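You operate a simulated robot arm through the tools that you are given. There is no shell and no other tool. Be economical: measure what you need, move in short steps, check, and stop when the job is done.

You are at the controls of a simulated two-armed robot. One attempt, no reset.

TASK
Put the purple brush from the third shelf from the bottom of the store rack on the grey board. Take the clogged strainer and leave it on the second shelf from the bottom of the store rack. Put the teal peg on the third shelf from the bottom of the store rack away on the top of the cream bench. Put the teal can that says "OIL" from the long table on the bottom shelf of the store rack. Pick up the orange-handled jug with one hand, pass it to the other hand and put it on the blue table. Take the disc from the blue table and leave it on the grey plate. Put the purple patch on the brown table away on the lower middle shelf of the tall rack. Do these in any order. Set down upright: clogged strainer, teal can, orange-handled jug.

Only the result counts: the job must be done as asked and must still hold three seconds after the hand-in. Knocking over, shifting, dropping, spilling or breaking anything else fails it.

THE ROBOT
Two 7-joint arms with two-finger parallel grippers on one trunk, on a base that drives. Base frame: it is fixed to the floor where the robot stands at the start and does not move with it; the origin is under the middle of the robot, x ahead of it, y to its left, z up. Lengths are in m, angles in rad, forces in N, time in s.
The left shoulder is at the start at [0.05, 0.165, 1.255], the right one opposite. With the tool pointing down near the work surface each hand reaches from about 0.1 to 0.66 m from the robot's upright axis, wherever it stands, measured 20 degrees to its own side. Places, roughly: blue table [-4.5, 1.9, 0.8]; bottom shelf of the store rack [0.6, 0, 0.2]; clogged strainer (8x8x10 cm) [0.5, -0.1, 1]; disc [-4.5, 1.25, 0.75]; grey board (17x11x2 cm) [-1.6, 4.7, 0.8]; grey plate (44x15 cm) [-5.46, 4.6, 0.86]; lower middle shelf of the tall rack [0.5, 4.1, 0.9]; orange-handled jug [-2.25, 1.25, 1]; purple brush (5x5x16 cm) [0.5, 0.2, 1]; purple patch (6x4x4 cm) [-4.5, -4, 0.8]; second shelf of the store rack [0.6, 0, 0.6]; teal can [-1.75, 1.25, 0.75]; teal peg (5x5x9 cm) [0.6, 0.5, 1]; top of the cream bench [0.6, -2.8, 0.8]. Payload 3.91 kg a hand.
The TCP of each hand is the grasp point between the finger pads, 0.03 m short of the fingertips. In the tool frame z runs along the fingers and y along their closing line. Largest opening 0.11 m; finger width 0.02, thickness 0.01; the body of the gripper, 0.048 by 0.112 m, starts 0.055 m behind the TCP.
Orientation is told as [roll, pitch, yaw] about the base's x, y, z axes, in that order, counted from this pose: with the fingers straight down and closing along the base's y, the tool's x points along the base's -x, its y along +y and its z along -z.

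THE INTERFACE
- The arms move only by the tool play_rows. It takes "left_commands", "right_commands" or both (then of equal length, played together; a hand with none holds still); each is a list of rows, each a list of 7 numbers: the shift along the tool's x, y, z in cm, then the turn, a rotation vector about the tool's x, y, z in rad, then the finger opening in cm, from 0 to 11. In form: [[tx, ty, tz, rx, ry, rz, gripper], ...]. A call has 1 to 20 rows; each row is the pose to reach, as a shift and turn from the pose commanded when the call began, along the tool's axes at that moment. Rows are played at 5 a second. More than 0.05 m and 0.15 rad between two rows, or a gripper value outside its range, and nothing of the call is played. A pose out of reach is approached as far as the arm can. The call stops where the force on the tool passes 40 N (or 10 N more than at its start, if that is more) or the arm is blocked; 0.2 s more then pass. Each finger travels about 0.045 m/s and halts on what it meets, pressing with about 23 N; the grip force reading is that of the motor and also rises with nothing between the fingers. The clock runs only during rows and for 0.2 s after the last one: add rows that repeat a pose to give the fingers time. The reply holds the time, the measured pose of the TCP, the force on the tool along the base axes, the opening and the grip force, in the units named above and with some noise, with the torque about the TCP (base axes, N m) and any sound that the robot's microphone picked up.
- Cameras (640 x 400 px; columns grow to the right, rows downward): "scene" is now at [0.1152, -0.0018, 1.4204]; the picture's right is [0.00, -1.00, 0.00], its down [-0.62, -0.00, -0.78] and it looks along [0.78, 0.00, -0.62] (base axes); focal length 216 px, centre (320, 200). "left" rides on the left gripper at [0.073, -0.017, -0.103] in its tool frame; the picture's right is [0.23, 0.97, 0.00], its down [-0.76, 0.18, -0.62] and it looks along [-0.61, 0.14, 0.78] (tool axes); focal length 222 px, centre (320, 200). "right" rides on the right gripper at [0.073, 0.017, -0.103] in its tool frame; the picture's right is [-0.23, 0.97, 0.00], its down [-0.76, -0.18, -0.62] and it looks along [-0.61, -0.14, 0.78] (tool axes); focal length 222 px, centre (320, 200). There is no depth. A picture from a camera that has moved, and an enlarged one, comes with that camera's place and axes in the base frame and with its lens.
- grab_frame(camera): a new picture of that camera. It takes no simulated time.
- lift_body(by): slides the trunk up (or, below 0, down) by that many m; the arms and the scene camera ride with it, the base frame stays. It gives what a move gives, with no picture.
- drive_base(legs): drives the robot by 1 to 6 legs, each [ahead, left, turn to the left] in m, m and rad, along the robot's own axes; the way and the turn of a leg run together, so that a leg with both is an arc; at most 1.5 m and 3.142 rad a leg. The arms and the cameras ride along, it lands a little off, and it stops where it bumps. It gives what a move gives.
- turn_head(pan, tilt): turns the head with the scene camera to pan (to the left, within 1.396 rad either way) and tilt (down, from -0.506 to 1.204), counted from straight ahead of the robot. It gives what a move gives.
- enlarge(camera, box): a new picture of the part [left, top, right, bottom] of that camera's present view, enlarged. It takes no simulated time.
- close_job(): hands the job in; it is judged then, once.

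Work in short steps. Places have to be worked out from the pictures, the camera data and where the tool is seen: move nearer, look again, correct. Check each grasp and each placing, and mend what went wrong. You have 217 turns and 228 pictures in all, those below and enlarged ones among them. Open the grippers and draw the arms clear of the work before you hand the job in, unless the task says otherwise; then end with one line.

The tools are called after ">>>" as a command line: name --argument value ..., lists and objects as JSON in quotes. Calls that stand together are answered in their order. play_rows: Moves the arms, as the interface text tells. Its arguments: {"type":"object","properties":{"left_commands":{"type":"array","items":{"type":"array","items":{"type":"number"}}},"right_commands":{"type":"array","items":{"type":"array","items":{"type":"number"}}}},"required":[]} The other tools are called the same way: lift_body (by) slides the trunk up or down; drive_base (legs) drives the base; turn_head (pan, tilt) turns the head that bears the scene camera; grab_frame (camera) takes a picture; enlarge (camera, box) takes an enlarged picture of a part of a camera's view; close_job () hands the job in.

At the start:

```text
clock: 0.0
left_tool_pos: [0.3105, 0.1671, 1.2482]
left_tool_rot: [-0.001, 0.0, 0.002]
left_wrist_force: [-0.1, 0.0, 0.8]
left_wrist_torque: [-0.03, 0.04, -0.02]
left_opening: 0.1103
left_grasp_force: 0.2
right_tool_pos: [0.3305, -0.1224, 1.2898]
right_tool_rot: [0.002, 0.0, -0.003]
right_wrist_force: [0.1, 0.2, -0.6]
right_wrist_torque: [0.01, -0.01, 0.0]
right_opening: 0.1101
right_grasp_force: 0.1
trunk travel left (down, up): [-0.475, 0.028]
robot x, y, heading: [-0.0018, -0.0001, 0.003]
head pan, tilt: [0.003, 0.672]
```

scene: 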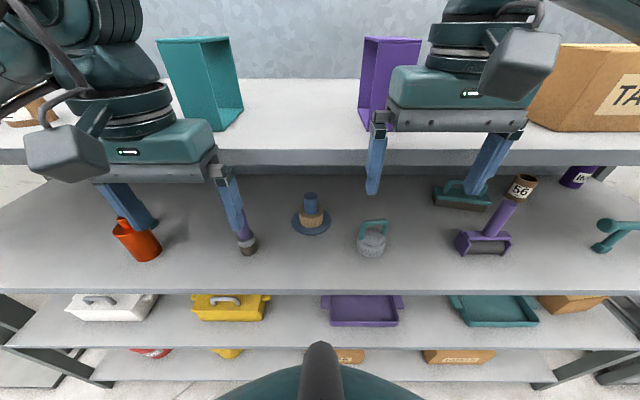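
right: 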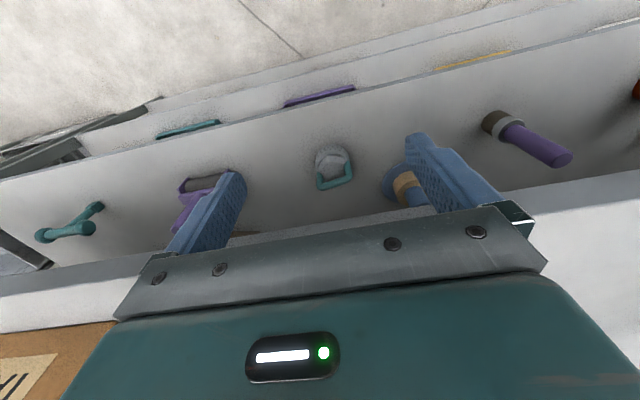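
left: 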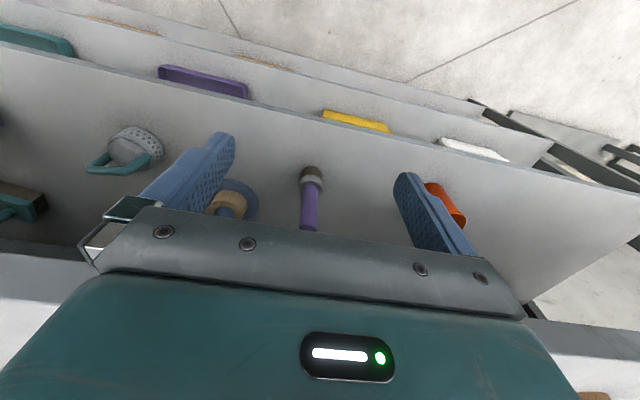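

I start by looking at the left part of the rack to locate the peg, and at the room.

>>> turn_head --pan 0.6 --tilt 0.6

>>> grab_frame --camera "scene"

```text
clock: 1.0
left_tool_pos: [0.311, 0.1675, 1.2476]
left_tool_rot: [-0.002, 0.001, 0.001]
left_wrist_force: [0.1, 0.1, -0.2]
left_wrist_torque: [0.0, 0.02, -0.03]
left_opening: 0.1102
left_grasp_force: 0.1
right_tool_pos: [0.3301, -0.1218, 1.2908]
right_tool_rot: [0.003, 0.001, -0.002]
right_wrist_force: [0.6, -0.1, 0.1]
right_wrist_torque: [0.03, -0.01, 0.01]
right_opening: 0.1102
right_grasp_force: 0.1
trunk travel left (down, up): [-0.475, 0.028]
robot x, y, heading: [-0.0034, 0.0007, 0.004]
head pan, tilt: [0.6, 0.6]
```

```text
224 pictures are left
camera scene: at [0.1022, 0.0478, 1.4267], right [0.56, -0.83, 0.0], down [-0.47, -0.32, -0.83], along [0.68, 0.47, -0.57], focal length 216 px, centre (320, 200)
```

scene: 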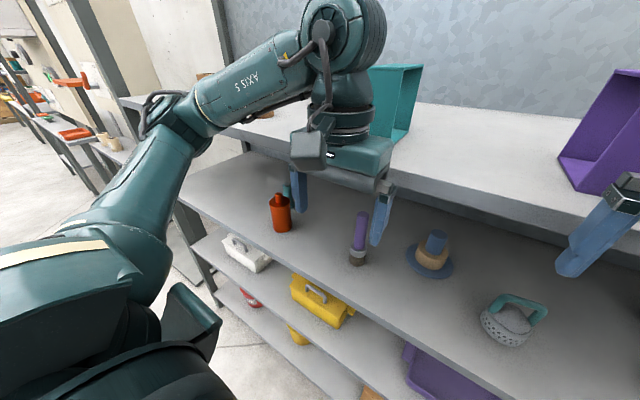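

The peg stands behind the red bottle at the left; brush and strainer are as listed. I back off a little and lower the trunk, then tilt both hands to 45° forward.

>>> drive_base --legs '[[-0.2, 0, 0]]'

>>> lift_body --by -0.12

>>> play_rows --left_commands '[[0, 0, 0, 0, -0.14, 0, 11], [0, 0, 0, 0, -0.28, 0, 11], [0, 0, 0, 0, -0.42, 0, 11], [0, 0, 0, 0, -0.56, 0, 11], [0, 0, 0, 0, -0.7, 0, 11], [0, 0, 0, 0, -0.8, 0, 11]]' --right_commands '[[0, 0, 0, 0, -0.14, 0, 11], [0, 0, 0, 0, -0.28, 0, 11], [0, 0, 0, 0, -0.42, 0, 11], [0, 0, 0, 0, -0.56, 0, 11], [0, 0, 0, 0, -0.7, 0, 11], [0, 0, 0, 0, -0.8, 0, 11]]'

>>> turn_head --pan 0.0 --tilt 0.6

>>> grab_frame --camera "scene"

>>> grab_frame --camera "right"

>>> grab_frame --camera "left"

```text
clock: 2.6
left_tool_pos: [0.1158, 0.1653, 1.2491]
left_tool_rot: [-0.002, -0.002, -0.002]
left_wrist_force: [0.3, -0.5, 1.2]
left_wrist_torque: [0.03, -0.04, -0.03]
left_opening: 0.1098
left_grasp_force: 0.2
right_tool_pos: [0.1353, -0.1236, 1.2896]
right_tool_rot: [0.003, 0.0, -0.005]
right_wrist_force: [-1.1, 0.0, -0.8]
right_wrist_torque: [0.0, -0.04, 0.01]
right_opening: 0.11
right_grasp_force: 0.1
trunk travel left (down, up): [-0.475, 0.028]
robot x, y, heading: [-0.1945, -0.0037, -0.005]
head pan, tilt: [0.6, 0.6]
```

```text
clock: 4.1
left_tool_pos: [0.1166, 0.1652, 1.1278]
left_tool_rot: [-0.002, 0.0, -0.002]
left_wrist_force: [0.3, 0.4, -0.9]
left_wrist_torque: [0.0, 0.02, -0.01]
left_opening: 0.11
left_grasp_force: 0.1
right_tool_pos: [0.1333, -0.123, 1.1705]
right_tool_rot: [0.001, 0.0, -0.005]
right_wrist_force: [0.5, -1.0, -0.7]
right_wrist_torque: [-0.03, 0.03, 0.0]
right_opening: 0.1101
right_grasp_force: 0.0
trunk travel left (down, up): [-0.355, 0.148]
robot x, y, heading: [-0.1956, -0.0005, -0.003]
head pan, tilt: [0.6, 0.6]
```

```text
clock: 5.5
left_tool_pos: [0.1435, 0.1517, 1.1547]
left_tool_rot: [0.0, -0.802, 0.0]
left_wrist_force: [0.2, 0.5, 0.1]
left_wrist_torque: [-0.02, 0.01, 0.03]
left_opening: 0.11
left_grasp_force: 0.0
left hand out of reach, approached as far as the arm can: row 5, 6
right_tool_pos: [0.1361, -0.1233, 1.1689]
right_tool_rot: [0.003, -0.802, -0.009]
right_wrist_force: [0.5, -0.5, 0.4]
right_wrist_torque: [-0.01, 0.0, -0.03]
right_opening: 0.1102
right_grasp_force: 0.1
trunk travel left (down, up): [-0.355, 0.148]
robot x, y, heading: [-0.1912, 0.0, -0.001]
head pan, tilt: [0.6, 0.6]
```

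```text
clock: 6.5
left_tool_pos: [0.1426, 0.1533, 1.1553]
left_tool_rot: [-0.002, -0.799, -0.001]
left_wrist_force: [0.4, 0.0, 0.2]
left_wrist_torque: [-0.01, 0.03, 0.0]
left_opening: 0.1101
left_grasp_force: 0.0
right_tool_pos: [0.1348, -0.1221, 1.1701]
right_tool_rot: [0.001, -0.799, -0.007]
right_wrist_force: [-0.6, 0.0, 0.5]
right_wrist_torque: [-0.02, 0.05, -0.01]
right_opening: 0.11
right_grasp_force: 0.1
trunk travel left (down, up): [-0.355, 0.148]
robot x, y, heading: [-0.1945, 0.0044, -0.004]
head pan, tilt: [0.0, 0.6]
```

```text
223 pictures are left
camera scene: at [-0.0775, -0.0021, 1.3067], right [0.0, -1.0, 0.0], down [-0.56, 0.0, -0.83], along [0.83, 0.0, -0.56], focal length 216 px, centre (320, 200)
```

scene: 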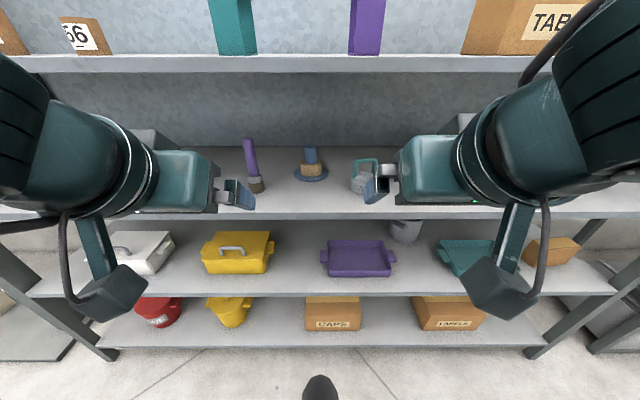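

```text
222 pictures are left
camera right: at [0.0113, -0.1067, 1.1902], right [0.16, 0.97, 0.16], down [0.08, -0.18, 0.98], along [0.98, -0.15, -0.11], focal length 222 px, centre (320, 200)
```

right: 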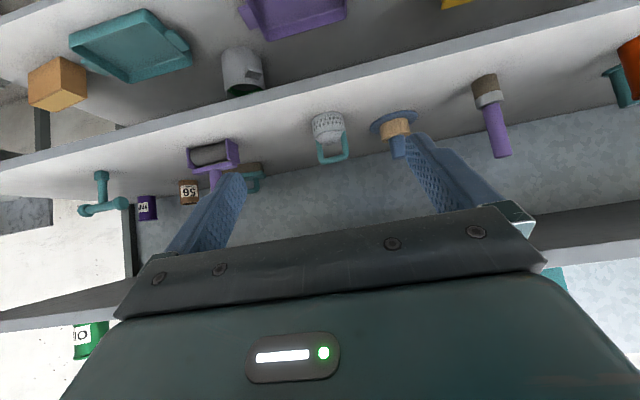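

```text
221 pictures are left
camera left: at [0.0174, 0.1354, 1.1751], right [-0.16, 0.97, -0.16], down [0.09, 0.18, 0.98], along [0.98, 0.14, -0.11], focal length 222 px, centre (320, 200)
```

left: 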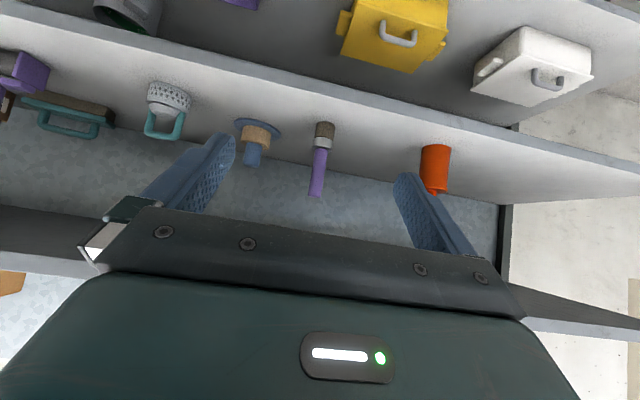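

I zoom on the strainer and neighbours to measure.

>>> enlarge --camera "scene" --box '[220, 120, 440, 260]'

>>> enlarge --camera "right" --box '[180, 60, 420, 210]'

```text
2.86 times, centred on (330, 190) of scene
camera zoom: at [-0.0775, -0.0021, 1.3067], right [0.0, -1.0, 0.0], down [-0.56, 0.0, -0.83], along [0.83, 0.0, -0.56], focal length 617 px, centre (291, 229)
```

zoom: 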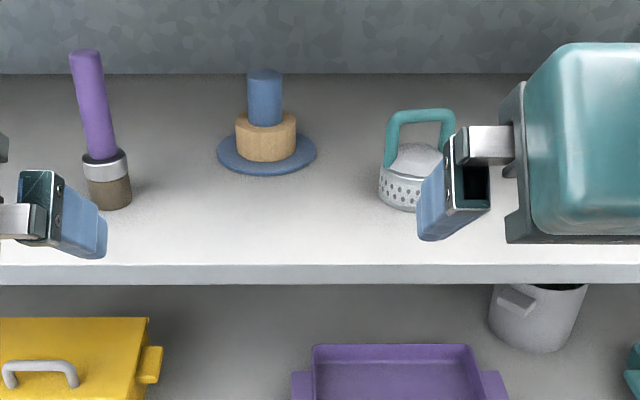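

```text
2.67 times, centred on (300, 135) of right
camera zoom: at [0.0113, -0.1067, 1.1902], right [0.16, 0.97, 0.16], down [0.08, -0.18, 0.98], along [0.98, -0.15, -0.11], focal length 592 px, centre (373, 373)
```

zoom: 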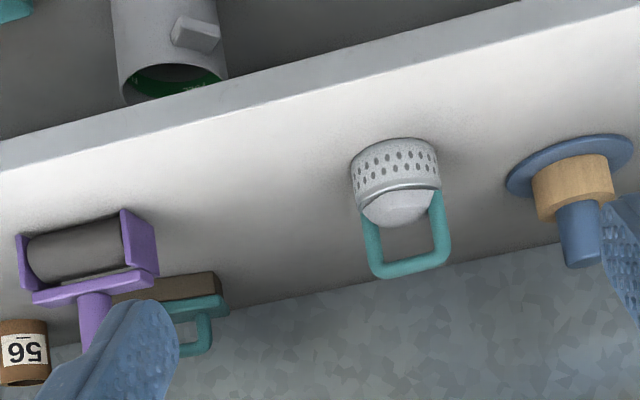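

Strainer centre judged at about (0.508, -0.13), shelf top near z 0.955. Right hand goes to a pre-grasp point 20 cm back along the tool axis.

>>> play_rows --right_commands '[[-2.5, -0.2, 3.9, 0, 0, 0, 11], [-5, -0.3, 7.7, 0, 0, 0, 11], [-7.5, -0.4, 11.6, 0, 0, 0, 11], [-10, -0.6, 15.4, 0, 0, 0, 11], [-12.4, -0.7, 19.3, 0, 0, 0, 11]]'

>>> grab_frame --camera "right"

>>> grab_frame --camera "scene"

```text
clock: 7.7
left_tool_pos: [0.1421, 0.1524, 1.1549]
left_tool_rot: [0.0, -0.798, -0.002]
left_wrist_force: [0.2, 0.4, 0.3]
left_wrist_torque: [0.01, 0.01, 0.03]
left_opening: 0.1099
left_grasp_force: 0.1
right_tool_pos: [0.3636, -0.1303, 1.1254]
right_tool_rot: [0.001, -0.8, -0.007]
right_wrist_force: [0.6, -0.5, 0.4]
right_wrist_torque: [0.0, 0.0, 0.01]
right_opening: 0.1099
right_grasp_force: 0.2
trunk travel left (down, up): [-0.355, 0.148]
robot x, y, heading: [-0.1938, 0.0015, -0.006]
head pan, tilt: [0.0, 0.6]
```

```text
218 pictures are left
camera right: at [0.2387, -0.1136, 1.1457], right [0.16, 0.97, 0.16], down [0.08, -0.18, 0.98], along [0.98, -0.15, -0.11], focal length 222 px, centre (320, 200)
```

right: 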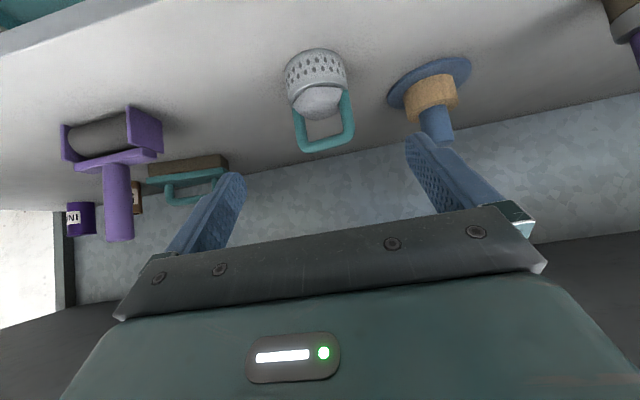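

```text
217 pictures are left
camera scene: at [-0.077, -0.0021, 1.3066], right [0.0, -1.0, 0.0], down [-0.57, 0.0, -0.82], along [0.82, 0.0, -0.57], focal length 216 px, centre (320, 200)
```

scene: 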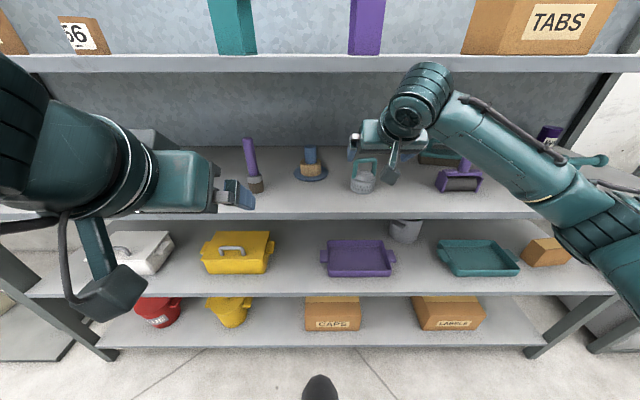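

Triangulation of two right-camera views puts the strainer at y -0.132, x about 0.51. I slide in along the tool axis and close.

>>> play_rows --right_commands '[[0, -0.1, 4.5, 0, 0, 0, 11], [0, -0.2, 9, 0, 0, 0, 11], [0, -0.2, 12, 0, 0, 0, 11], [0, -0.2, 15, 0, 0, 0, 11], [0, -0.2, 17, 0, 0, 0, 11], [0, -0.2, 18.5, 0, 0, 0, 11], [0, -0.2, 19.5, 0, 0, 0, 11]]'

>>> grab_frame --camera "right"

>>> enlarge --camera "scene" --box '[300, 110, 460, 210]'

```text
clock: 9.3
left_tool_pos: [0.1414, 0.1526, 1.1554]
left_tool_rot: [-0.001, -0.8, -0.002]
left_wrist_force: [-0.3, -0.5, 0.6]
left_wrist_torque: [-0.03, -0.02, 0.02]
left_opening: 0.1099
left_grasp_force: 0.1
right_tool_pos: [0.5001, -0.1342, 0.9882]
right_tool_rot: [0.002, -0.804, -0.006]
right_wrist_force: [-3.0, -0.1, 4.7]
right_wrist_torque: [0.1, -0.04, 0.03]
right_opening: 0.1101
right_grasp_force: 0.0
trunk travel left (down, up): [-0.355, 0.148]
robot x, y, heading: [-0.1958, -0.0014, -0.003]
head pan, tilt: [0.0, 0.6]
```

```text
216 pictures are left
camera right: at [0.3752, -0.1179, 1.0083], right [0.16, 0.97, 0.16], down [0.08, -0.18, 0.98], along [0.98, -0.15, -0.11], focal length 222 px, centre (320, 200)
```

right: 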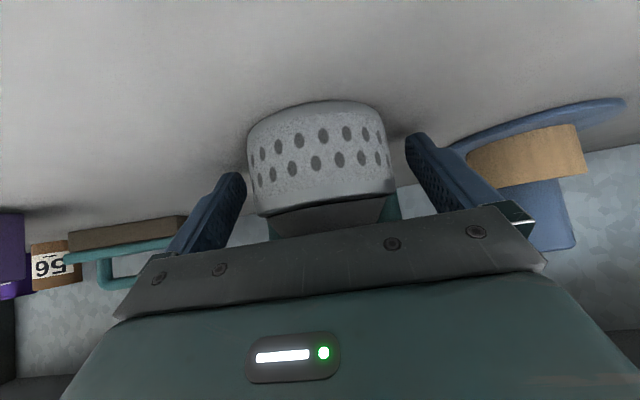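

```text
4.00 times, centred on (380, 160) of scene
camera zoom: at [-0.0784, -0.0021, 1.3069], right [0.0, -1.0, 0.0], down [-0.56, 0.0, -0.83], along [0.83, 0.0, -0.56], focal length 864 px, centre (80, 360)
```

zoom: 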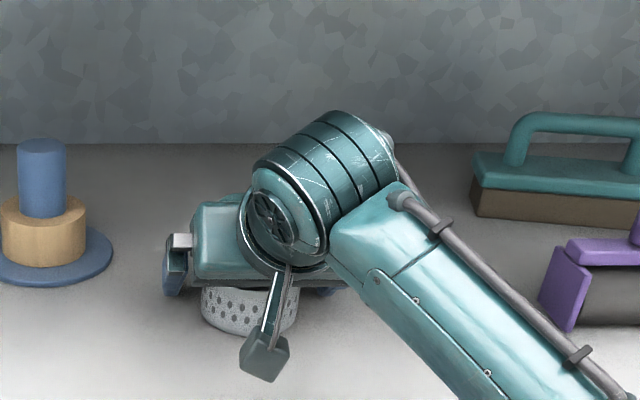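

Fingers straddle the body; a light touch on the palm is felt. I back off 0.4 cm and close.

>>> play_rows --right_commands '[[0, 0, -0.4, 0, 0, 0, 11], [0, 0, -0.4, 0, 0, 0, 8], [0, 0, -0.4, 0, 0, 0, 6.5], [0, 0, -0.4, 0, 0, 0, 6.5], [0, 0, -0.4, 0, 0, 0, 6.5], [0, 0, -0.4, 0, 0, 0, 6.5]]'

>>> grab_frame --camera "right"

```text
clock: 10.7
left_tool_pos: [0.1431, 0.1525, 1.156]
left_tool_rot: [-0.002, -0.8, -0.002]
left_wrist_force: [-0.4, -0.3, -0.4]
left_wrist_torque: [-0.01, 0.04, -0.04]
left_opening: 0.1099
left_grasp_force: 0.1
right_tool_pos: [0.497, -0.1364, 0.9887]
right_tool_rot: [0.003, -0.798, -0.006]
right_wrist_force: [0.0, -0.7, 0.1]
right_wrist_torque: [0.0, -0.05, -0.01]
right_opening: 0.0707
right_grasp_force: 22.8
trunk travel left (down, up): [-0.355, 0.148]
robot x, y, heading: [-0.1929, 0.0005, -0.002]
head pan, tilt: [0.0, 0.6]
```

```text
214 pictures are left
camera right: at [0.3721, -0.1182, 1.0102], right [0.16, 0.97, 0.16], down [0.08, -0.18, 0.98], along [0.98, -0.15, -0.11], focal length 222 px, centre (320, 200)
```

right: 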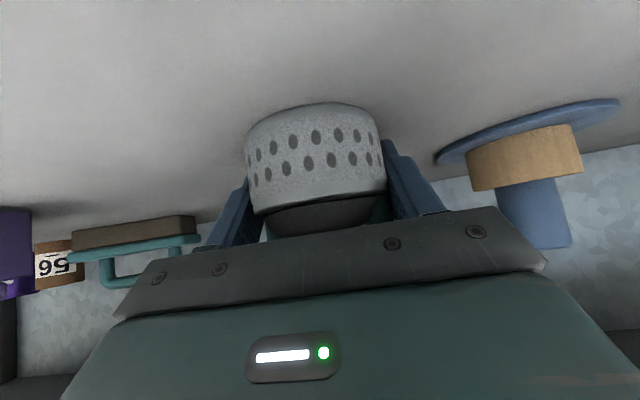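

Held (opening 7.1 cm). Lift 4 cm and draw straight back out of the shelf.

>>> play_rows --right_commands '[[-1.4, 0, -1.4, 0, 0, 0, 6.5], [-2.9, 0, -2.8, 0, 0, 0, 6.5], [0.6, 0, -6.4, 0, 0, 0, 6.5], [4.1, 0, -10, 0, 0, 0, 6.5], [7.6, 0, -13.6, 0, 0, 0, 6.5], [11.1, 0, -17.2, 0, 0, 0, 6.5], [14.6, 0, -20.8, 0, 0, 0, 6.5], [18.1, 0, -24.4, 0, 0, 0, 6.5]]'

>>> lift_body --by -0.35

>>> grab_frame --camera "scene"

>>> grab_frame --camera "right"

```text
refused: row 3 steps farther than a row can; nothing moved
```

```text
clock: 11.4
left_tool_pos: [0.1418, 0.1525, 1.1359]
left_tool_rot: [-0.003, -0.799, 0.0]
left_wrist_force: [0.6, -0.9, 0.3]
left_wrist_torque: [0.04, 0.05, -0.01]
left_opening: 0.11
left_grasp_force: 0.0
right_tool_pos: [0.4995, -0.1346, 0.9863]
right_tool_rot: [0.004, -0.839, -0.008]
right_wrist_force: [2.2, 1.0, 10.7]
right_wrist_torque: [-0.33, 0.03, 0.02]
right_opening: 0.0704
right_grasp_force: 23.1
trunk travel left (down, up): [-0.335, 0.168]
robot x, y, heading: [-0.194, 0.005, -0.005]
head pan, tilt: [0.0, 0.6]
stopped: the force on the tool passed its limit at 46 N (the readings are from after the stop); the commanded pose is now the measured one
```

```text
213 pictures are left
camera scene: at [-0.0777, -0.0021, 1.2865], right [-0.01, -1.0, 0.0], down [-0.57, 0.0, -0.82], along [0.82, 0.0, -0.57], focal length 216 px, centre (320, 200)
```

scene: 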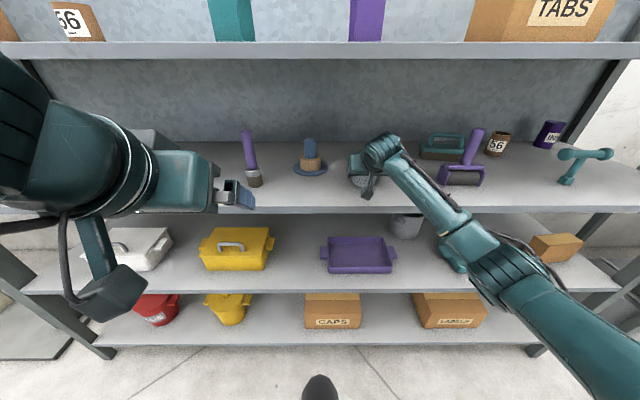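

```text
212 pictures are left
camera right: at [0.3747, -0.1183, 1.0032], right [0.15, 0.97, 0.17], down [0.04, -0.18, 0.98], along [0.99, -0.14, -0.07], focal length 222 px, centre (320, 200)
```

right: 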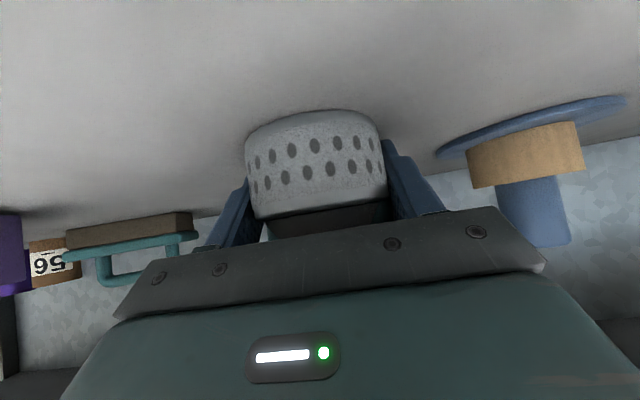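

The row step was too large so the arm did not move, and the trunk stopped early on contact; the strainer is still gripped. I redo the lift with smaller steps, and check before lowering.

>>> play_rows --right_commands '[[-1.5, 0, -1.3, 0, 0, 0, 6.5], [-3, 0, -2.7, 0, 0, 0, 6.5], [0, 0, -6.0, 0, 0, 0, 6.5], [3, 0, -9.4, 0, 0, 0, 6.5], [6, 0, -12.7, 0, 0, 0, 6.5], [9, 0, -16.1, 0, 0, 0, 6.5], [12, 0, -19.4, 0, 0, 0, 6.5], [15, 0, -22.8, 0, 0, 0, 6.5]]'

>>> grab_frame --camera "scene"

>>> grab_frame --camera "right"

```text
clock: 13.2
left_tool_pos: [0.1425, 0.1522, 1.1357]
left_tool_rot: [-0.003, -0.799, -0.003]
left_wrist_force: [0.4, -0.3, -0.2]
left_wrist_torque: [0.0, -0.01, 0.01]
left_opening: 0.1101
left_grasp_force: 0.1
right_tool_pos: [0.2306, -0.1346, 1.021]
right_tool_rot: [0.002, -0.828, -0.004]
right_wrist_force: [0.3, -0.9, -0.8]
right_wrist_torque: [0.0, 0.0, 0.02]
right_opening: 0.07
right_grasp_force: 22.5
trunk travel left (down, up): [-0.335, 0.168]
robot x, y, heading: [-0.1987, 0.0012, -0.005]
head pan, tilt: [0.0, 0.6]
```

```text
211 pictures are left
camera scene: at [-0.0778, -0.0021, 1.2868], right [-0.01, -1.0, 0.0], down [-0.56, 0.0, -0.83], along [0.83, 0.0, -0.56], focal length 216 px, centre (320, 200)
```

scene: 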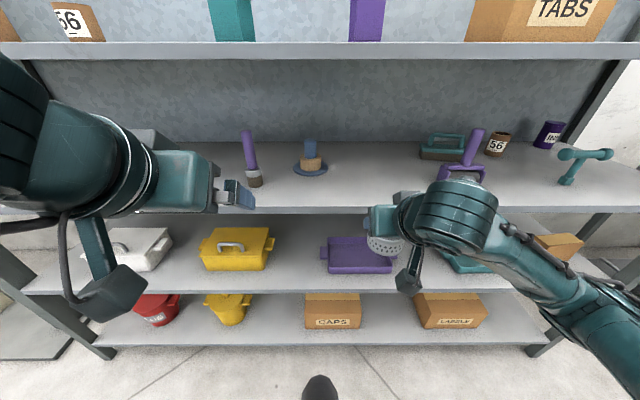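

```text
210 pictures are left
camera right: at [0.1062, -0.1178, 1.0385], right [0.16, 0.97, 0.17], down [0.05, -0.18, 0.98], along [0.99, -0.15, -0.08], focal length 222 px, centre (320, 200)
```

right: 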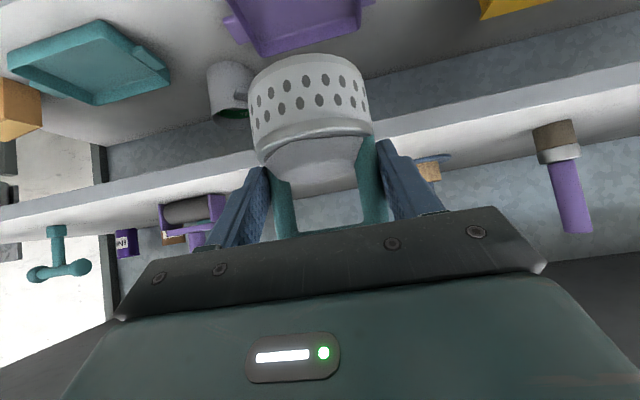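

The strainer is held upright and clear. The free spot on the second shelf is between the yellow toolbox and purple tray (y≈0.08). I strafe 0.215 left and lower the trunk.

>>> drive_base --legs '[[0, 0.215, 0]]'

>>> lift_body --by -0.335

>>> turn_head --pan -0.2 --tilt 0.5

>>> grab_frame --camera "scene"

>>> grab_frame --camera "right"

```text
clock: 15.7
left_tool_pos: [0.1435, 0.3701, 1.1349]
left_tool_rot: [-0.003, -0.798, 0.0]
left_wrist_force: [-0.4, -0.2, -0.3]
left_wrist_torque: [0.0, -0.01, -0.04]
left_opening: 0.1098
left_grasp_force: 0.1
right_tool_pos: [0.233, 0.0809, 1.0221]
right_tool_rot: [0.004, -0.832, -0.008]
right_wrist_force: [-0.2, 0.9, -0.3]
right_wrist_torque: [0.02, 0.04, -0.01]
right_opening: 0.0701
right_grasp_force: 23.1
trunk travel left (down, up): [-0.335, 0.168]
robot x, y, heading: [-0.1962, 0.2163, -0.005]
head pan, tilt: [0.0, 0.6]
```

```text
clock: 19.0
left_tool_pos: [0.1435, 0.3699, 0.8011]
left_tool_rot: [-0.001, -0.799, -0.001]
left_wrist_force: [0.6, -0.2, -0.7]
left_wrist_torque: [0.01, 0.01, -0.03]
left_opening: 0.1103
left_grasp_force: 0.1
right_tool_pos: [0.2343, 0.0818, 0.687]
right_tool_rot: [0.006, -0.83, -0.007]
right_wrist_force: [-0.9, 0.4, 0.0]
right_wrist_torque: [-0.01, 0.03, -0.01]
right_opening: 0.0698
right_grasp_force: 22.7
trunk travel left (down, up): [0.0, 0.503]
robot x, y, heading: [-0.198, 0.2164, -0.004]
head pan, tilt: [0.0, 0.6]
```

```text
clock: 19.7
left_tool_pos: [0.1439, 0.3687, 0.8011]
left_tool_rot: [-0.002, -0.8, 0.001]
left_wrist_force: [0.5, 0.1, -0.1]
left_wrist_torque: [-0.02, -0.01, 0.02]
left_opening: 0.1101
left_grasp_force: 0.0
right_tool_pos: [0.2338, 0.0822, 0.6869]
right_tool_rot: [0.005, -0.83, -0.007]
right_wrist_force: [-0.6, 0.0, -0.5]
right_wrist_torque: [-0.01, 0.02, -0.02]
right_opening: 0.0697
right_grasp_force: 23.4
trunk travel left (down, up): [0.0, 0.503]
robot x, y, heading: [-0.1967, 0.2191, -0.004]
head pan, tilt: [-0.201, 0.499]
```

```text
209 pictures are left
camera scene: at [-0.0758, 0.1959, 0.9609], right [-0.2, -0.98, 0.0], down [-0.47, 0.1, -0.88], along [0.86, -0.18, -0.48], focal length 216 px, centre (320, 200)
```

scene: 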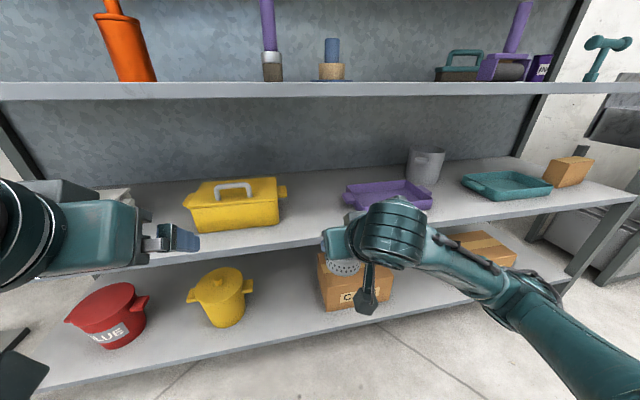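

```text
208 pictures are left
camera right: at [0.1083, 0.0989, 0.704], right [0.16, 0.97, 0.17], down [0.05, -0.18, 0.98], along [0.99, -0.14, -0.08], focal length 222 px, centre (320, 200)
```

right: 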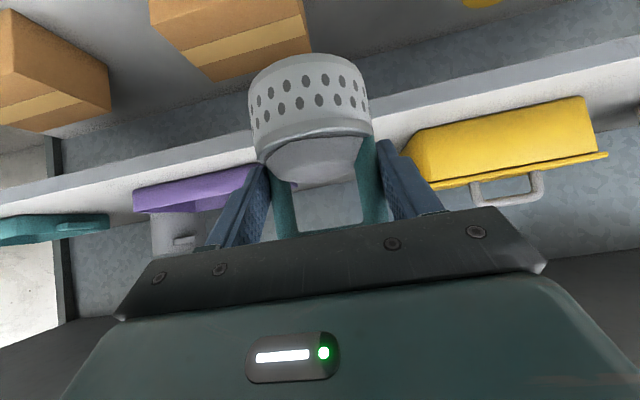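

The gap spans y -0.02..0.17; hand is at 0.082. I move in 22.5 cm, then lower 4 cm.

>>> play_rows --right_commands '[[-3.04, 0, 3.32, 0, 0, 0, 6.5], [-6.08, 0, 6.64, 0, 0, 0, 6.5], [-9.12, 0, 9.96, 0, 0, 0, 6.5], [-12.16, 0, 13.28, 0, 0, 0, 6.5], [-15.2, 0, 16.6, 0, 0, 0, 6.5], [-13.7, 0, 18.0, 0, 0, 0, 6.5], [-12.25, 0, 19.3, 0, 0, 0, 6.5]]'

>>> grab_frame --camera "right"

>>> grab_frame --camera "scene"

```text
clock: 21.3
left_tool_pos: [0.1416, 0.3679, 0.8018]
left_tool_rot: [-0.001, -0.801, -0.002]
left_wrist_force: [0.5, -1.2, -0.4]
left_wrist_torque: [0.0, -0.01, -0.02]
left_opening: 0.11
left_grasp_force: 0.1
right_tool_pos: [0.4602, 0.08, 0.6537]
right_tool_rot: [0.007, -0.843, -0.007]
right_wrist_force: [1.0, -0.8, 18.1]
right_wrist_torque: [-0.15, -0.29, -0.03]
right_opening: 0.0697
right_grasp_force: 23.0
trunk travel left (down, up): [0.0, 0.503]
robot x, y, heading: [-0.1935, 0.2177, -0.002]
head pan, tilt: [-0.201, 0.499]
```

```text
207 pictures are left
camera right: at [0.3349, 0.0979, 0.6691], right [0.15, 0.97, 0.17], down [0.04, -0.18, 0.98], along [0.99, -0.14, -0.07], focal length 222 px, centre (320, 200)
```

right: 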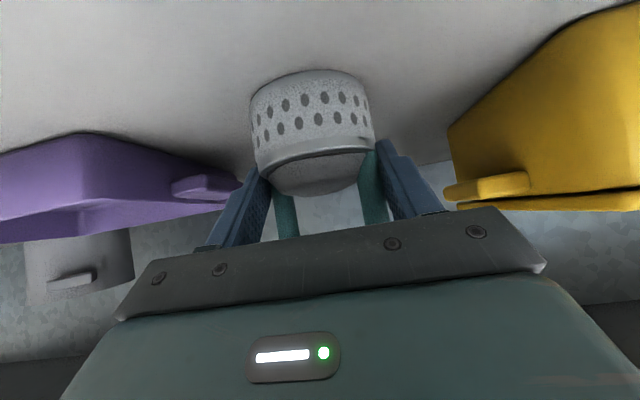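

```text
206 pictures are left
camera scene: at [-0.077, 0.1961, 0.9616], right [-0.2, -0.98, 0.0], down [-0.47, 0.1, -0.88], along [0.86, -0.18, -0.48], focal length 216 px, centre (320, 200)
```

scene: 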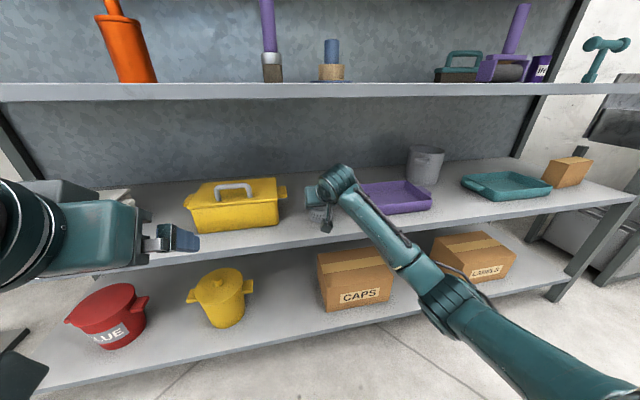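

18 N upward: the strainer is on the shelf. I relax slightly and open.

>>> play_rows --right_commands '[[-0.25, 0, -0.25, 0, 0, 0, 6.5], [-0.25, 0, -0.25, 0, 0, 0, 7.5], [-0.25, 0, -0.25, 0, 0, 0, 8.5], [-0.25, 0, -0.25, 0, 0, 0, 9.2], [-0.25, 0, -0.25, 0, 0, 0, 9.2], [-0.25, 0, -0.25, 0, 0, 0, 9.2]]'

>>> grab_frame --camera "right"

```text
clock: 22.7
left_tool_pos: [0.1433, 0.3689, 0.8002]
left_tool_rot: [-0.002, -0.798, -0.001]
left_wrist_force: [0.1, 0.5, 0.4]
left_wrist_torque: [0.0, -0.03, 0.01]
left_opening: 0.1103
left_grasp_force: 0.2
right_tool_pos: [0.4589, 0.0821, 0.6521]
right_tool_rot: [0.006, -0.831, -0.007]
right_wrist_force: [-0.3, 0.0, 0.0]
right_wrist_torque: [-0.04, -0.01, 0.0]
right_opening: 0.0919
right_grasp_force: 0.2
trunk travel left (down, up): [0.0, 0.503]
robot x, y, heading: [-0.1949, 0.2131, -0.001]
head pan, tilt: [-0.201, 0.499]
```

```text
205 pictures are left
camera right: at [0.3338, 0.0984, 0.6683], right [0.16, 0.97, 0.17], down [0.05, -0.18, 0.98], along [0.99, -0.14, -0.08], focal length 222 px, centre (320, 200)
```

right: 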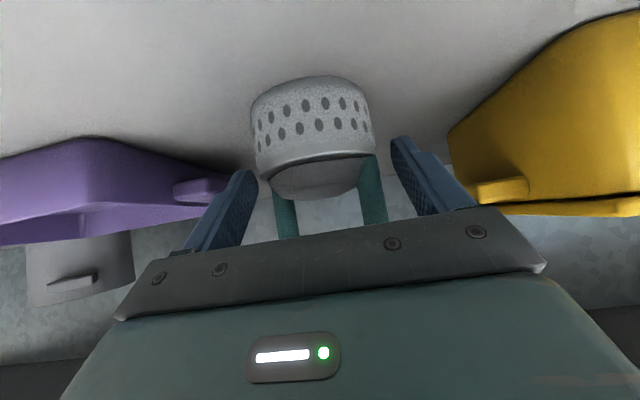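

Released and standing. I back out along the tool axis.

>>> play_rows --right_commands '[[0, 0, -3, 0, 0, 0, 9.2], [0, 0, -7, 0, 0, 0, 9.2], [0, 0, -11, 0, 0, 0, 9.2], [2, 0, -15, 0, 0, 0, 10], [5, 0, -18.5, 0, 0, 0, 11], [8, 0, -22, 0, 0, 0, 11]]'

>>> grab_frame --camera "right"

>>> enlarge --camera "scene" --box '[180, 130, 460, 300]'

```text
clock: 24.1
left_tool_pos: [0.1433, 0.3691, 0.8006]
left_tool_rot: [-0.003, -0.798, -0.001]
left_wrist_force: [-0.5, 0.1, 0.3]
left_wrist_torque: [-0.01, 0.04, -0.01]
left_opening: 0.1099
left_grasp_force: 0.1
right_tool_pos: [0.2422, 0.0768, 0.7404]
right_tool_rot: [0.004, -0.828, -0.007]
right_wrist_force: [0.7, 0.8, -1.0]
right_wrist_torque: [0.01, -0.07, 0.03]
right_opening: 0.1097
right_grasp_force: 0.1
trunk travel left (down, up): [0.0, 0.503]
robot x, y, heading: [-0.193, 0.2174, -0.001]
head pan, tilt: [-0.201, 0.499]
```

```text
204 pictures are left
camera right: at [0.1171, 0.094, 0.757], right [0.16, 0.97, 0.17], down [0.05, -0.18, 0.98], along [0.99, -0.15, -0.08], focal length 222 px, centre (320, 200)
```

right: 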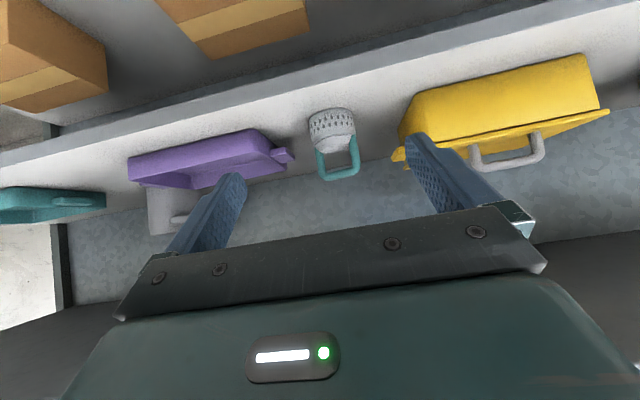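

```text
2.29 times, centred on (320, 215) of scene
camera zoom: at [-0.0758, 0.1959, 0.9608], right [-0.2, -0.98, 0.0], down [-0.47, 0.1, -0.88], along [0.86, -0.18, -0.48], focal length 494 px, centre (320, 166)
```

zoom: 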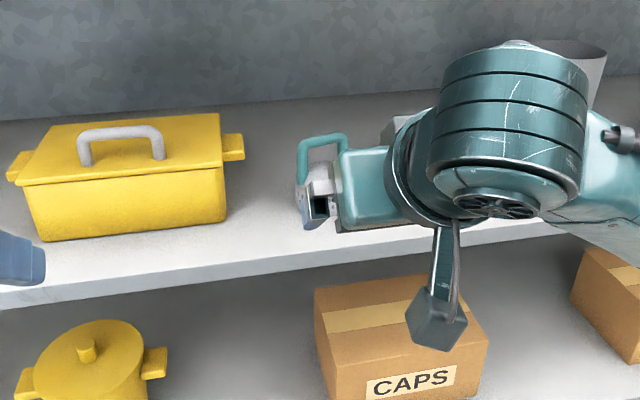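

Strainer done. I raise the trunk again and look for brush and peg.

>>> lift_body --by 0.36

>>> turn_head --pan 0.3 --tilt 0.6

>>> grab_frame --camera "scene"

>>> grab_frame --camera "left"

>>> grab_frame --camera "right"

```text
clock: 27.6
left_tool_pos: [0.143, 0.3695, 1.1602]
left_tool_rot: [-0.002, -0.8, 0.0]
left_wrist_force: [0.7, 0.1, -0.1]
left_wrist_torque: [-0.01, -0.04, 0.01]
left_opening: 0.11
left_grasp_force: 0.1
right_tool_pos: [0.2425, 0.078, 1.1012]
right_tool_rot: [0.005, -0.831, -0.007]
right_wrist_force: [-1.1, 0.6, -0.8]
right_wrist_torque: [0.01, 0.02, -0.01]
right_opening: 0.1099
right_grasp_force: 0.1
trunk travel left (down, up): [-0.36, 0.143]
robot x, y, heading: [-0.1954, 0.2157, 0.001]
head pan, tilt: [-0.201, 0.499]
```

```text
clock: 28.6
left_tool_pos: [0.1445, 0.3687, 1.1607]
left_tool_rot: [-0.002, -0.8, 0.0]
left_wrist_force: [0.2, 1.1, 0.4]
left_wrist_torque: [0.02, 0.02, 0.0]
left_opening: 0.11
left_grasp_force: 0.0
right_tool_pos: [0.2425, 0.0769, 1.1004]
right_tool_rot: [0.007, -0.83, -0.007]
right_wrist_force: [-0.5, 0.0, 0.1]
right_wrist_torque: [0.03, 0.0, 0.02]
right_opening: 0.11
right_grasp_force: 0.1
trunk travel left (down, up): [-0.36, 0.143]
robot x, y, heading: [-0.1911, 0.2179, -0.003]
head pan, tilt: [0.3, 0.6]
```

```text
202 pictures are left
camera scene: at [-0.0804, 0.2401, 1.3118], right [0.29, -0.96, 0.0], down [-0.54, -0.16, -0.83], along [0.79, 0.24, -0.56], focal length 216 px, centre (320, 200)
```

scene: 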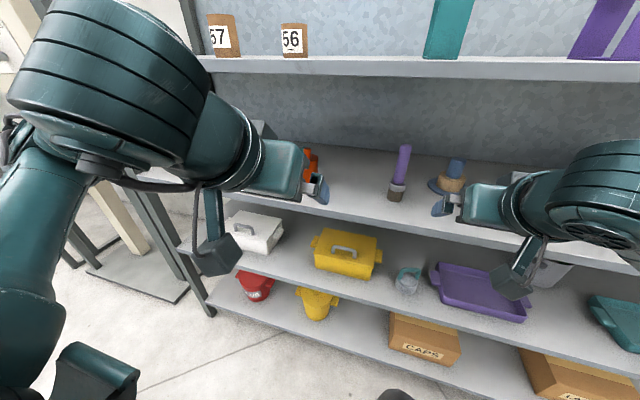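

```text
201 pictures are left
camera left: at [0.0182, 0.3517, 1.1803], right [-0.16, 0.97, -0.16], down [0.08, 0.18, 0.98], along [0.98, 0.14, -0.11], focal length 222 px, centre (320, 200)
```

left: 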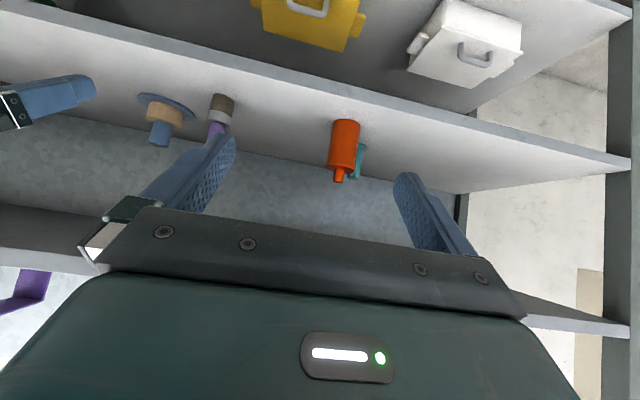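

```text
200 pictures are left
camera right: at [0.1176, 0.0942, 1.1175], right [0.16, 0.97, 0.17], down [0.05, -0.18, 0.98], along [0.99, -0.14, -0.08], focal length 222 px, centre (320, 200)
```

right: 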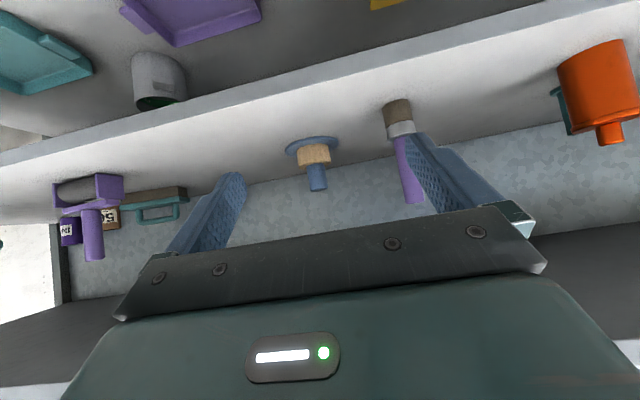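

Brush is at about (0.495, 0.19), handle z 1.01–1.115; the peg at about (0.6, 0.515) behind the red bottle. Right hand goes to the brush handle first.

>>> play_rows --right_commands '[[-1.25, 2.8, 2.8, 0, 0, 0, 10], [-2.5, 5.6, 5.7, 0, 0, 0, 9], [-3.7, 8.5, 8.5, 0, 0, 0, 8], [-5, 11.3, 11.4, 0, 0, 0, 8], [-7, 11.3, 13.6, 0, 0, 0, 8], [-9, 11.3, 15.8, 0, 0, 0, 8]]'

>>> grab_frame --camera "right"

```text
clock: 29.9
left_tool_pos: [0.1435, 0.3686, 1.1613]
left_tool_rot: [-0.001, -0.798, 0.0]
left_wrist_force: [-0.5, -0.1, -0.1]
left_wrist_torque: [0.03, -0.01, -0.02]
left_opening: 0.1098
left_grasp_force: 0.1
right_tool_pos: [0.4219, 0.1903, 1.0592]
right_tool_rot: [0.005, -0.83, -0.005]
right_wrist_force: [-0.2, 0.3, 0.3]
right_wrist_torque: [-0.02, -0.03, -0.01]
right_opening: 0.0799
right_grasp_force: 0.1
trunk travel left (down, up): [-0.36, 0.143]
robot x, y, heading: [-0.1941, 0.2196, -0.006]
head pan, tilt: [0.3, 0.6]
```

```text
199 pictures are left
camera right: at [0.2962, 0.2077, 1.0762], right [0.16, 0.97, 0.17], down [0.05, -0.18, 0.98], along [0.99, -0.14, -0.08], focal length 222 px, centre (320, 200)
```

right: 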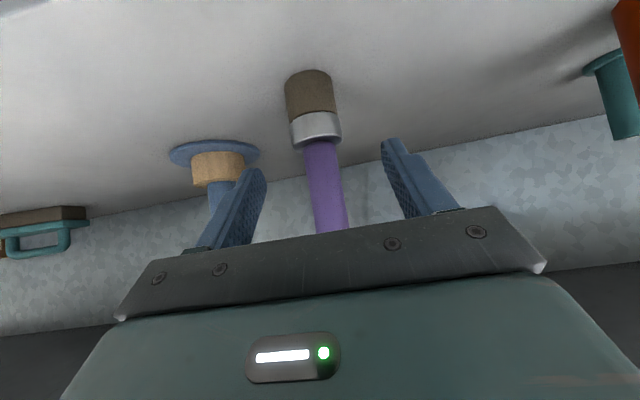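

Aligned. Forward 6.5 cm and close on the handle.

>>> play_rows --right_commands '[[-2.2, 0.1, 2.4, 0, 0, 0, 8], [-4.4, 0.2, 4.8, 0, 0, 0, 8], [-4.4, 0.2, 4.8, 0, 0, 0, 5], [-4.4, 0.2, 4.8, 0, 0, 0, 2], [-4.4, 0.2, 4.8, 0, 0, 0, 1], [-4.4, 0.2, 4.8, 0, 0, 0, 1], [-4.4, 0.2, 4.8, 0, 0, 0, 1]]'

>>> grab_frame --camera "right"

```text
clock: 31.6
left_tool_pos: [0.1435, 0.3677, 1.1598]
left_tool_rot: [-0.003, -0.8, 0.0]
left_wrist_force: [0.7, 0.3, -0.1]
left_wrist_torque: [-0.01, 0.02, 0.0]
left_opening: 0.1101
left_grasp_force: 0.1
right_tool_pos: [0.4857, 0.1939, 1.0606]
right_tool_rot: [0.003, -0.832, -0.007]
right_wrist_force: [0.1, 0.2, 0.5]
right_wrist_torque: [-0.07, 0.0, 0.01]
right_opening: 0.0263
right_grasp_force: 23.0
trunk travel left (down, up): [-0.36, 0.143]
robot x, y, heading: [-0.1944, 0.217, -0.004]
head pan, tilt: [0.3, 0.6]
```

```text
198 pictures are left
camera right: at [0.3603, 0.2107, 1.0773], right [0.16, 0.97, 0.17], down [0.05, -0.18, 0.98], along [0.99, -0.14, -0.08], focal length 222 px, centre (320, 200)
```

right: 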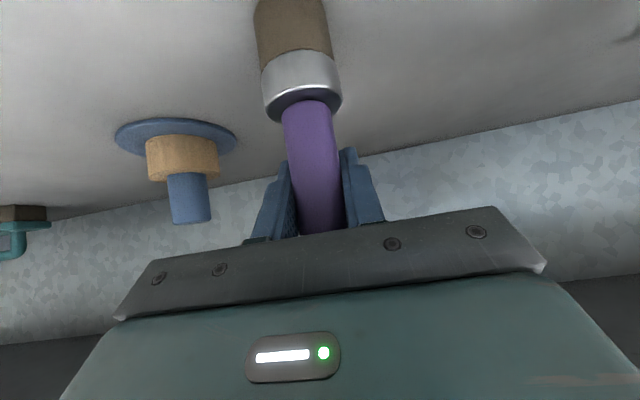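

Brush gripped. Lift 4 cm and draw back.

>>> play_rows --right_commands '[[-1.5, 0, -1.35, 0, 0, 0, 1], [-2.95, 0, -2.7, 0, 0, 0, 1], [0.1, 0, -6.0, 0, 0, 0, 1], [3.1, 0, -9.3, 0, 0, 0, 1], [6.1, 0, -12.6, 0, 0, 0, 1], [9.1, 0, -15.9, 0, 0, 0, 1], [12.2, 0, -19.3, 0, 0, 0, 1], [15.2, 0, -22.6, 0, 0, 0, 1]]'

>>> grab_frame --camera "right"

```text
clock: 33.4
left_tool_pos: [0.1445, 0.3685, 1.1625]
left_tool_rot: [0.0, -0.8, 0.0]
left_wrist_force: [0.5, 0.5, -0.5]
left_wrist_torque: [0.0, -0.02, 0.02]
left_opening: 0.1101
left_grasp_force: 0.1
right_tool_pos: [0.2504, 0.1792, 1.0641]
right_tool_rot: [-0.019, -0.879, -0.009]
right_wrist_force: [0.0, 0.0, -0.8]
right_wrist_torque: [-0.02, 0.0, 0.02]
right_opening: 0.0264
right_grasp_force: 23.3
right hand out of reach, approached as far as the arm can: row 7, 8
trunk travel left (down, up): [-0.36, 0.143]
robot x, y, heading: [-0.1916, 0.2217, -0.006]
head pan, tilt: [0.3, 0.6]
```

```text
197 pictures are left
camera right: at [0.1243, 0.199, 1.075], right [0.17, 0.97, 0.16], down [0.0, -0.17, 0.99], along [0.99, -0.16, -0.03], focal length 222 px, centre (320, 200)
```

right: 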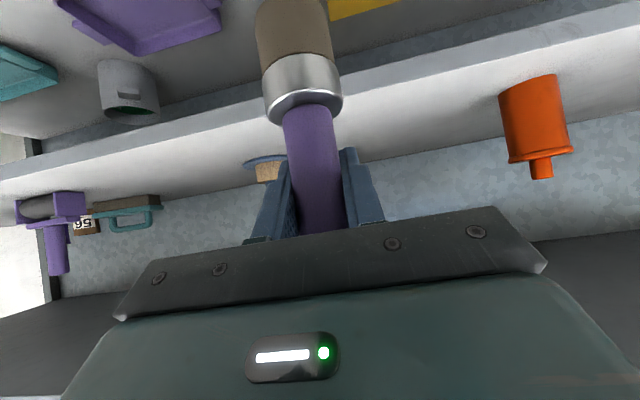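

Brush is clear. I move the right hand aside to the right and strafe the base left 0.38 m to face the peg past the bottle.

>>> play_rows --right_commands '[[0, -4.5, 0, 0, 0, 0, 1], [0, -9, 0, 0, 0, 0, 1], [0, -13, 0, 0, 0, 0, 1]]'

>>> drive_base --legs '[[0, 0.38, 0]]'

>>> turn_head --pan -0.1 --tilt 0.5

>>> grab_frame --camera "scene"

>>> grab_frame --camera "left"

```text
clock: 34.1
left_tool_pos: [0.1428, 0.3696, 1.1609]
left_tool_rot: [-0.002, -0.8, 0.0]
left_wrist_force: [0.1, 0.0, -0.9]
left_wrist_torque: [0.0, 0.0, 0.01]
left_opening: 0.1102
left_grasp_force: 0.1
right_tool_pos: [0.2454, 0.0485, 1.0428]
right_tool_rot: [-0.056, -0.83, 0.023]
right_wrist_force: [-0.3, -1.1, -2.1]
right_wrist_torque: [-0.11, -0.03, 0.02]
right_opening: 0.0264
right_grasp_force: 22.6
trunk travel left (down, up): [-0.36, 0.143]
robot x, y, heading: [-0.1965, 0.2143, -0.001]
head pan, tilt: [0.3, 0.6]
```

```text
clock: 38.1
left_tool_pos: [0.1448, 0.7545, 1.1597]
left_tool_rot: [-0.002, -0.798, 0.0]
left_wrist_force: [0.7, 0.0, 1.2]
left_wrist_torque: [0.02, 0.02, -0.02]
left_opening: 0.1101
left_grasp_force: 0.0
right_tool_pos: [0.2481, 0.4357, 1.0483]
right_tool_rot: [-0.041, -0.841, 0.01]
right_wrist_force: [-0.1, 1.4, -1.2]
right_wrist_torque: [0.07, 0.0, 0.02]
right_opening: 0.0265
right_grasp_force: 23.1
trunk travel left (down, up): [-0.36, 0.143]
robot x, y, heading: [-0.1959, 0.6042, -0.008]
head pan, tilt: [0.3, 0.6]
```

```text
clock: 39.0
left_tool_pos: [0.1447, 0.7542, 1.1603]
left_tool_rot: [-0.002, -0.8, 0.0]
left_wrist_force: [0.2, -0.6, -0.4]
left_wrist_torque: [0.0, 0.0, -0.01]
left_opening: 0.1103
left_grasp_force: 0.0
right_tool_pos: [0.2489, 0.4346, 1.0489]
right_tool_rot: [-0.045, -0.844, 0.011]
right_wrist_force: [0.1, -0.1, -1.0]
right_wrist_torque: [0.01, 0.0, -0.01]
right_opening: 0.0264
right_grasp_force: 22.8
trunk travel left (down, up): [-0.36, 0.143]
robot x, y, heading: [-0.1916, 0.6039, -0.004]
head pan, tilt: [-0.099, 0.499]
```

```text
196 pictures are left
camera scene: at [-0.0728, 0.5909, 1.3209], right [-0.1, -0.99, 0.0], down [-0.48, 0.05, -0.88], along [0.87, -0.09, -0.48], focal length 216 px, centre (320, 200)
```

scene: 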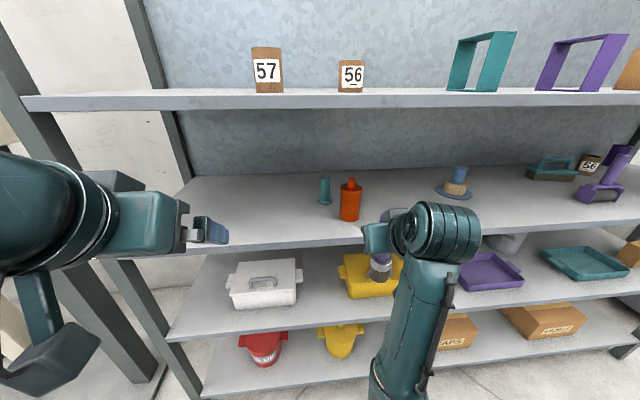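

```text
195 pictures are left
camera left: at [0.0199, 0.7375, 1.1802], right [-0.16, 0.97, -0.16], down [0.08, 0.18, 0.98], along [0.98, 0.14, -0.11], focal length 222 px, centre (320, 200)
```

left: 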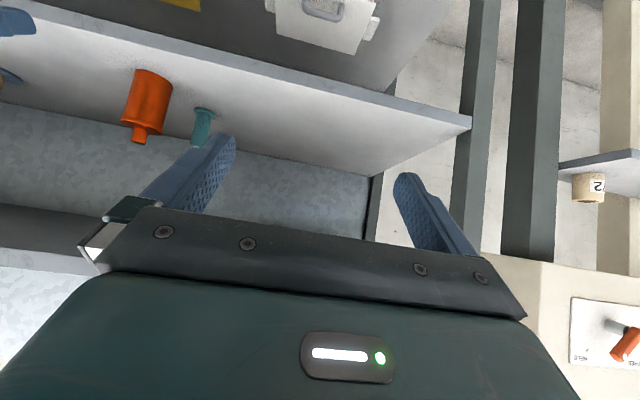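

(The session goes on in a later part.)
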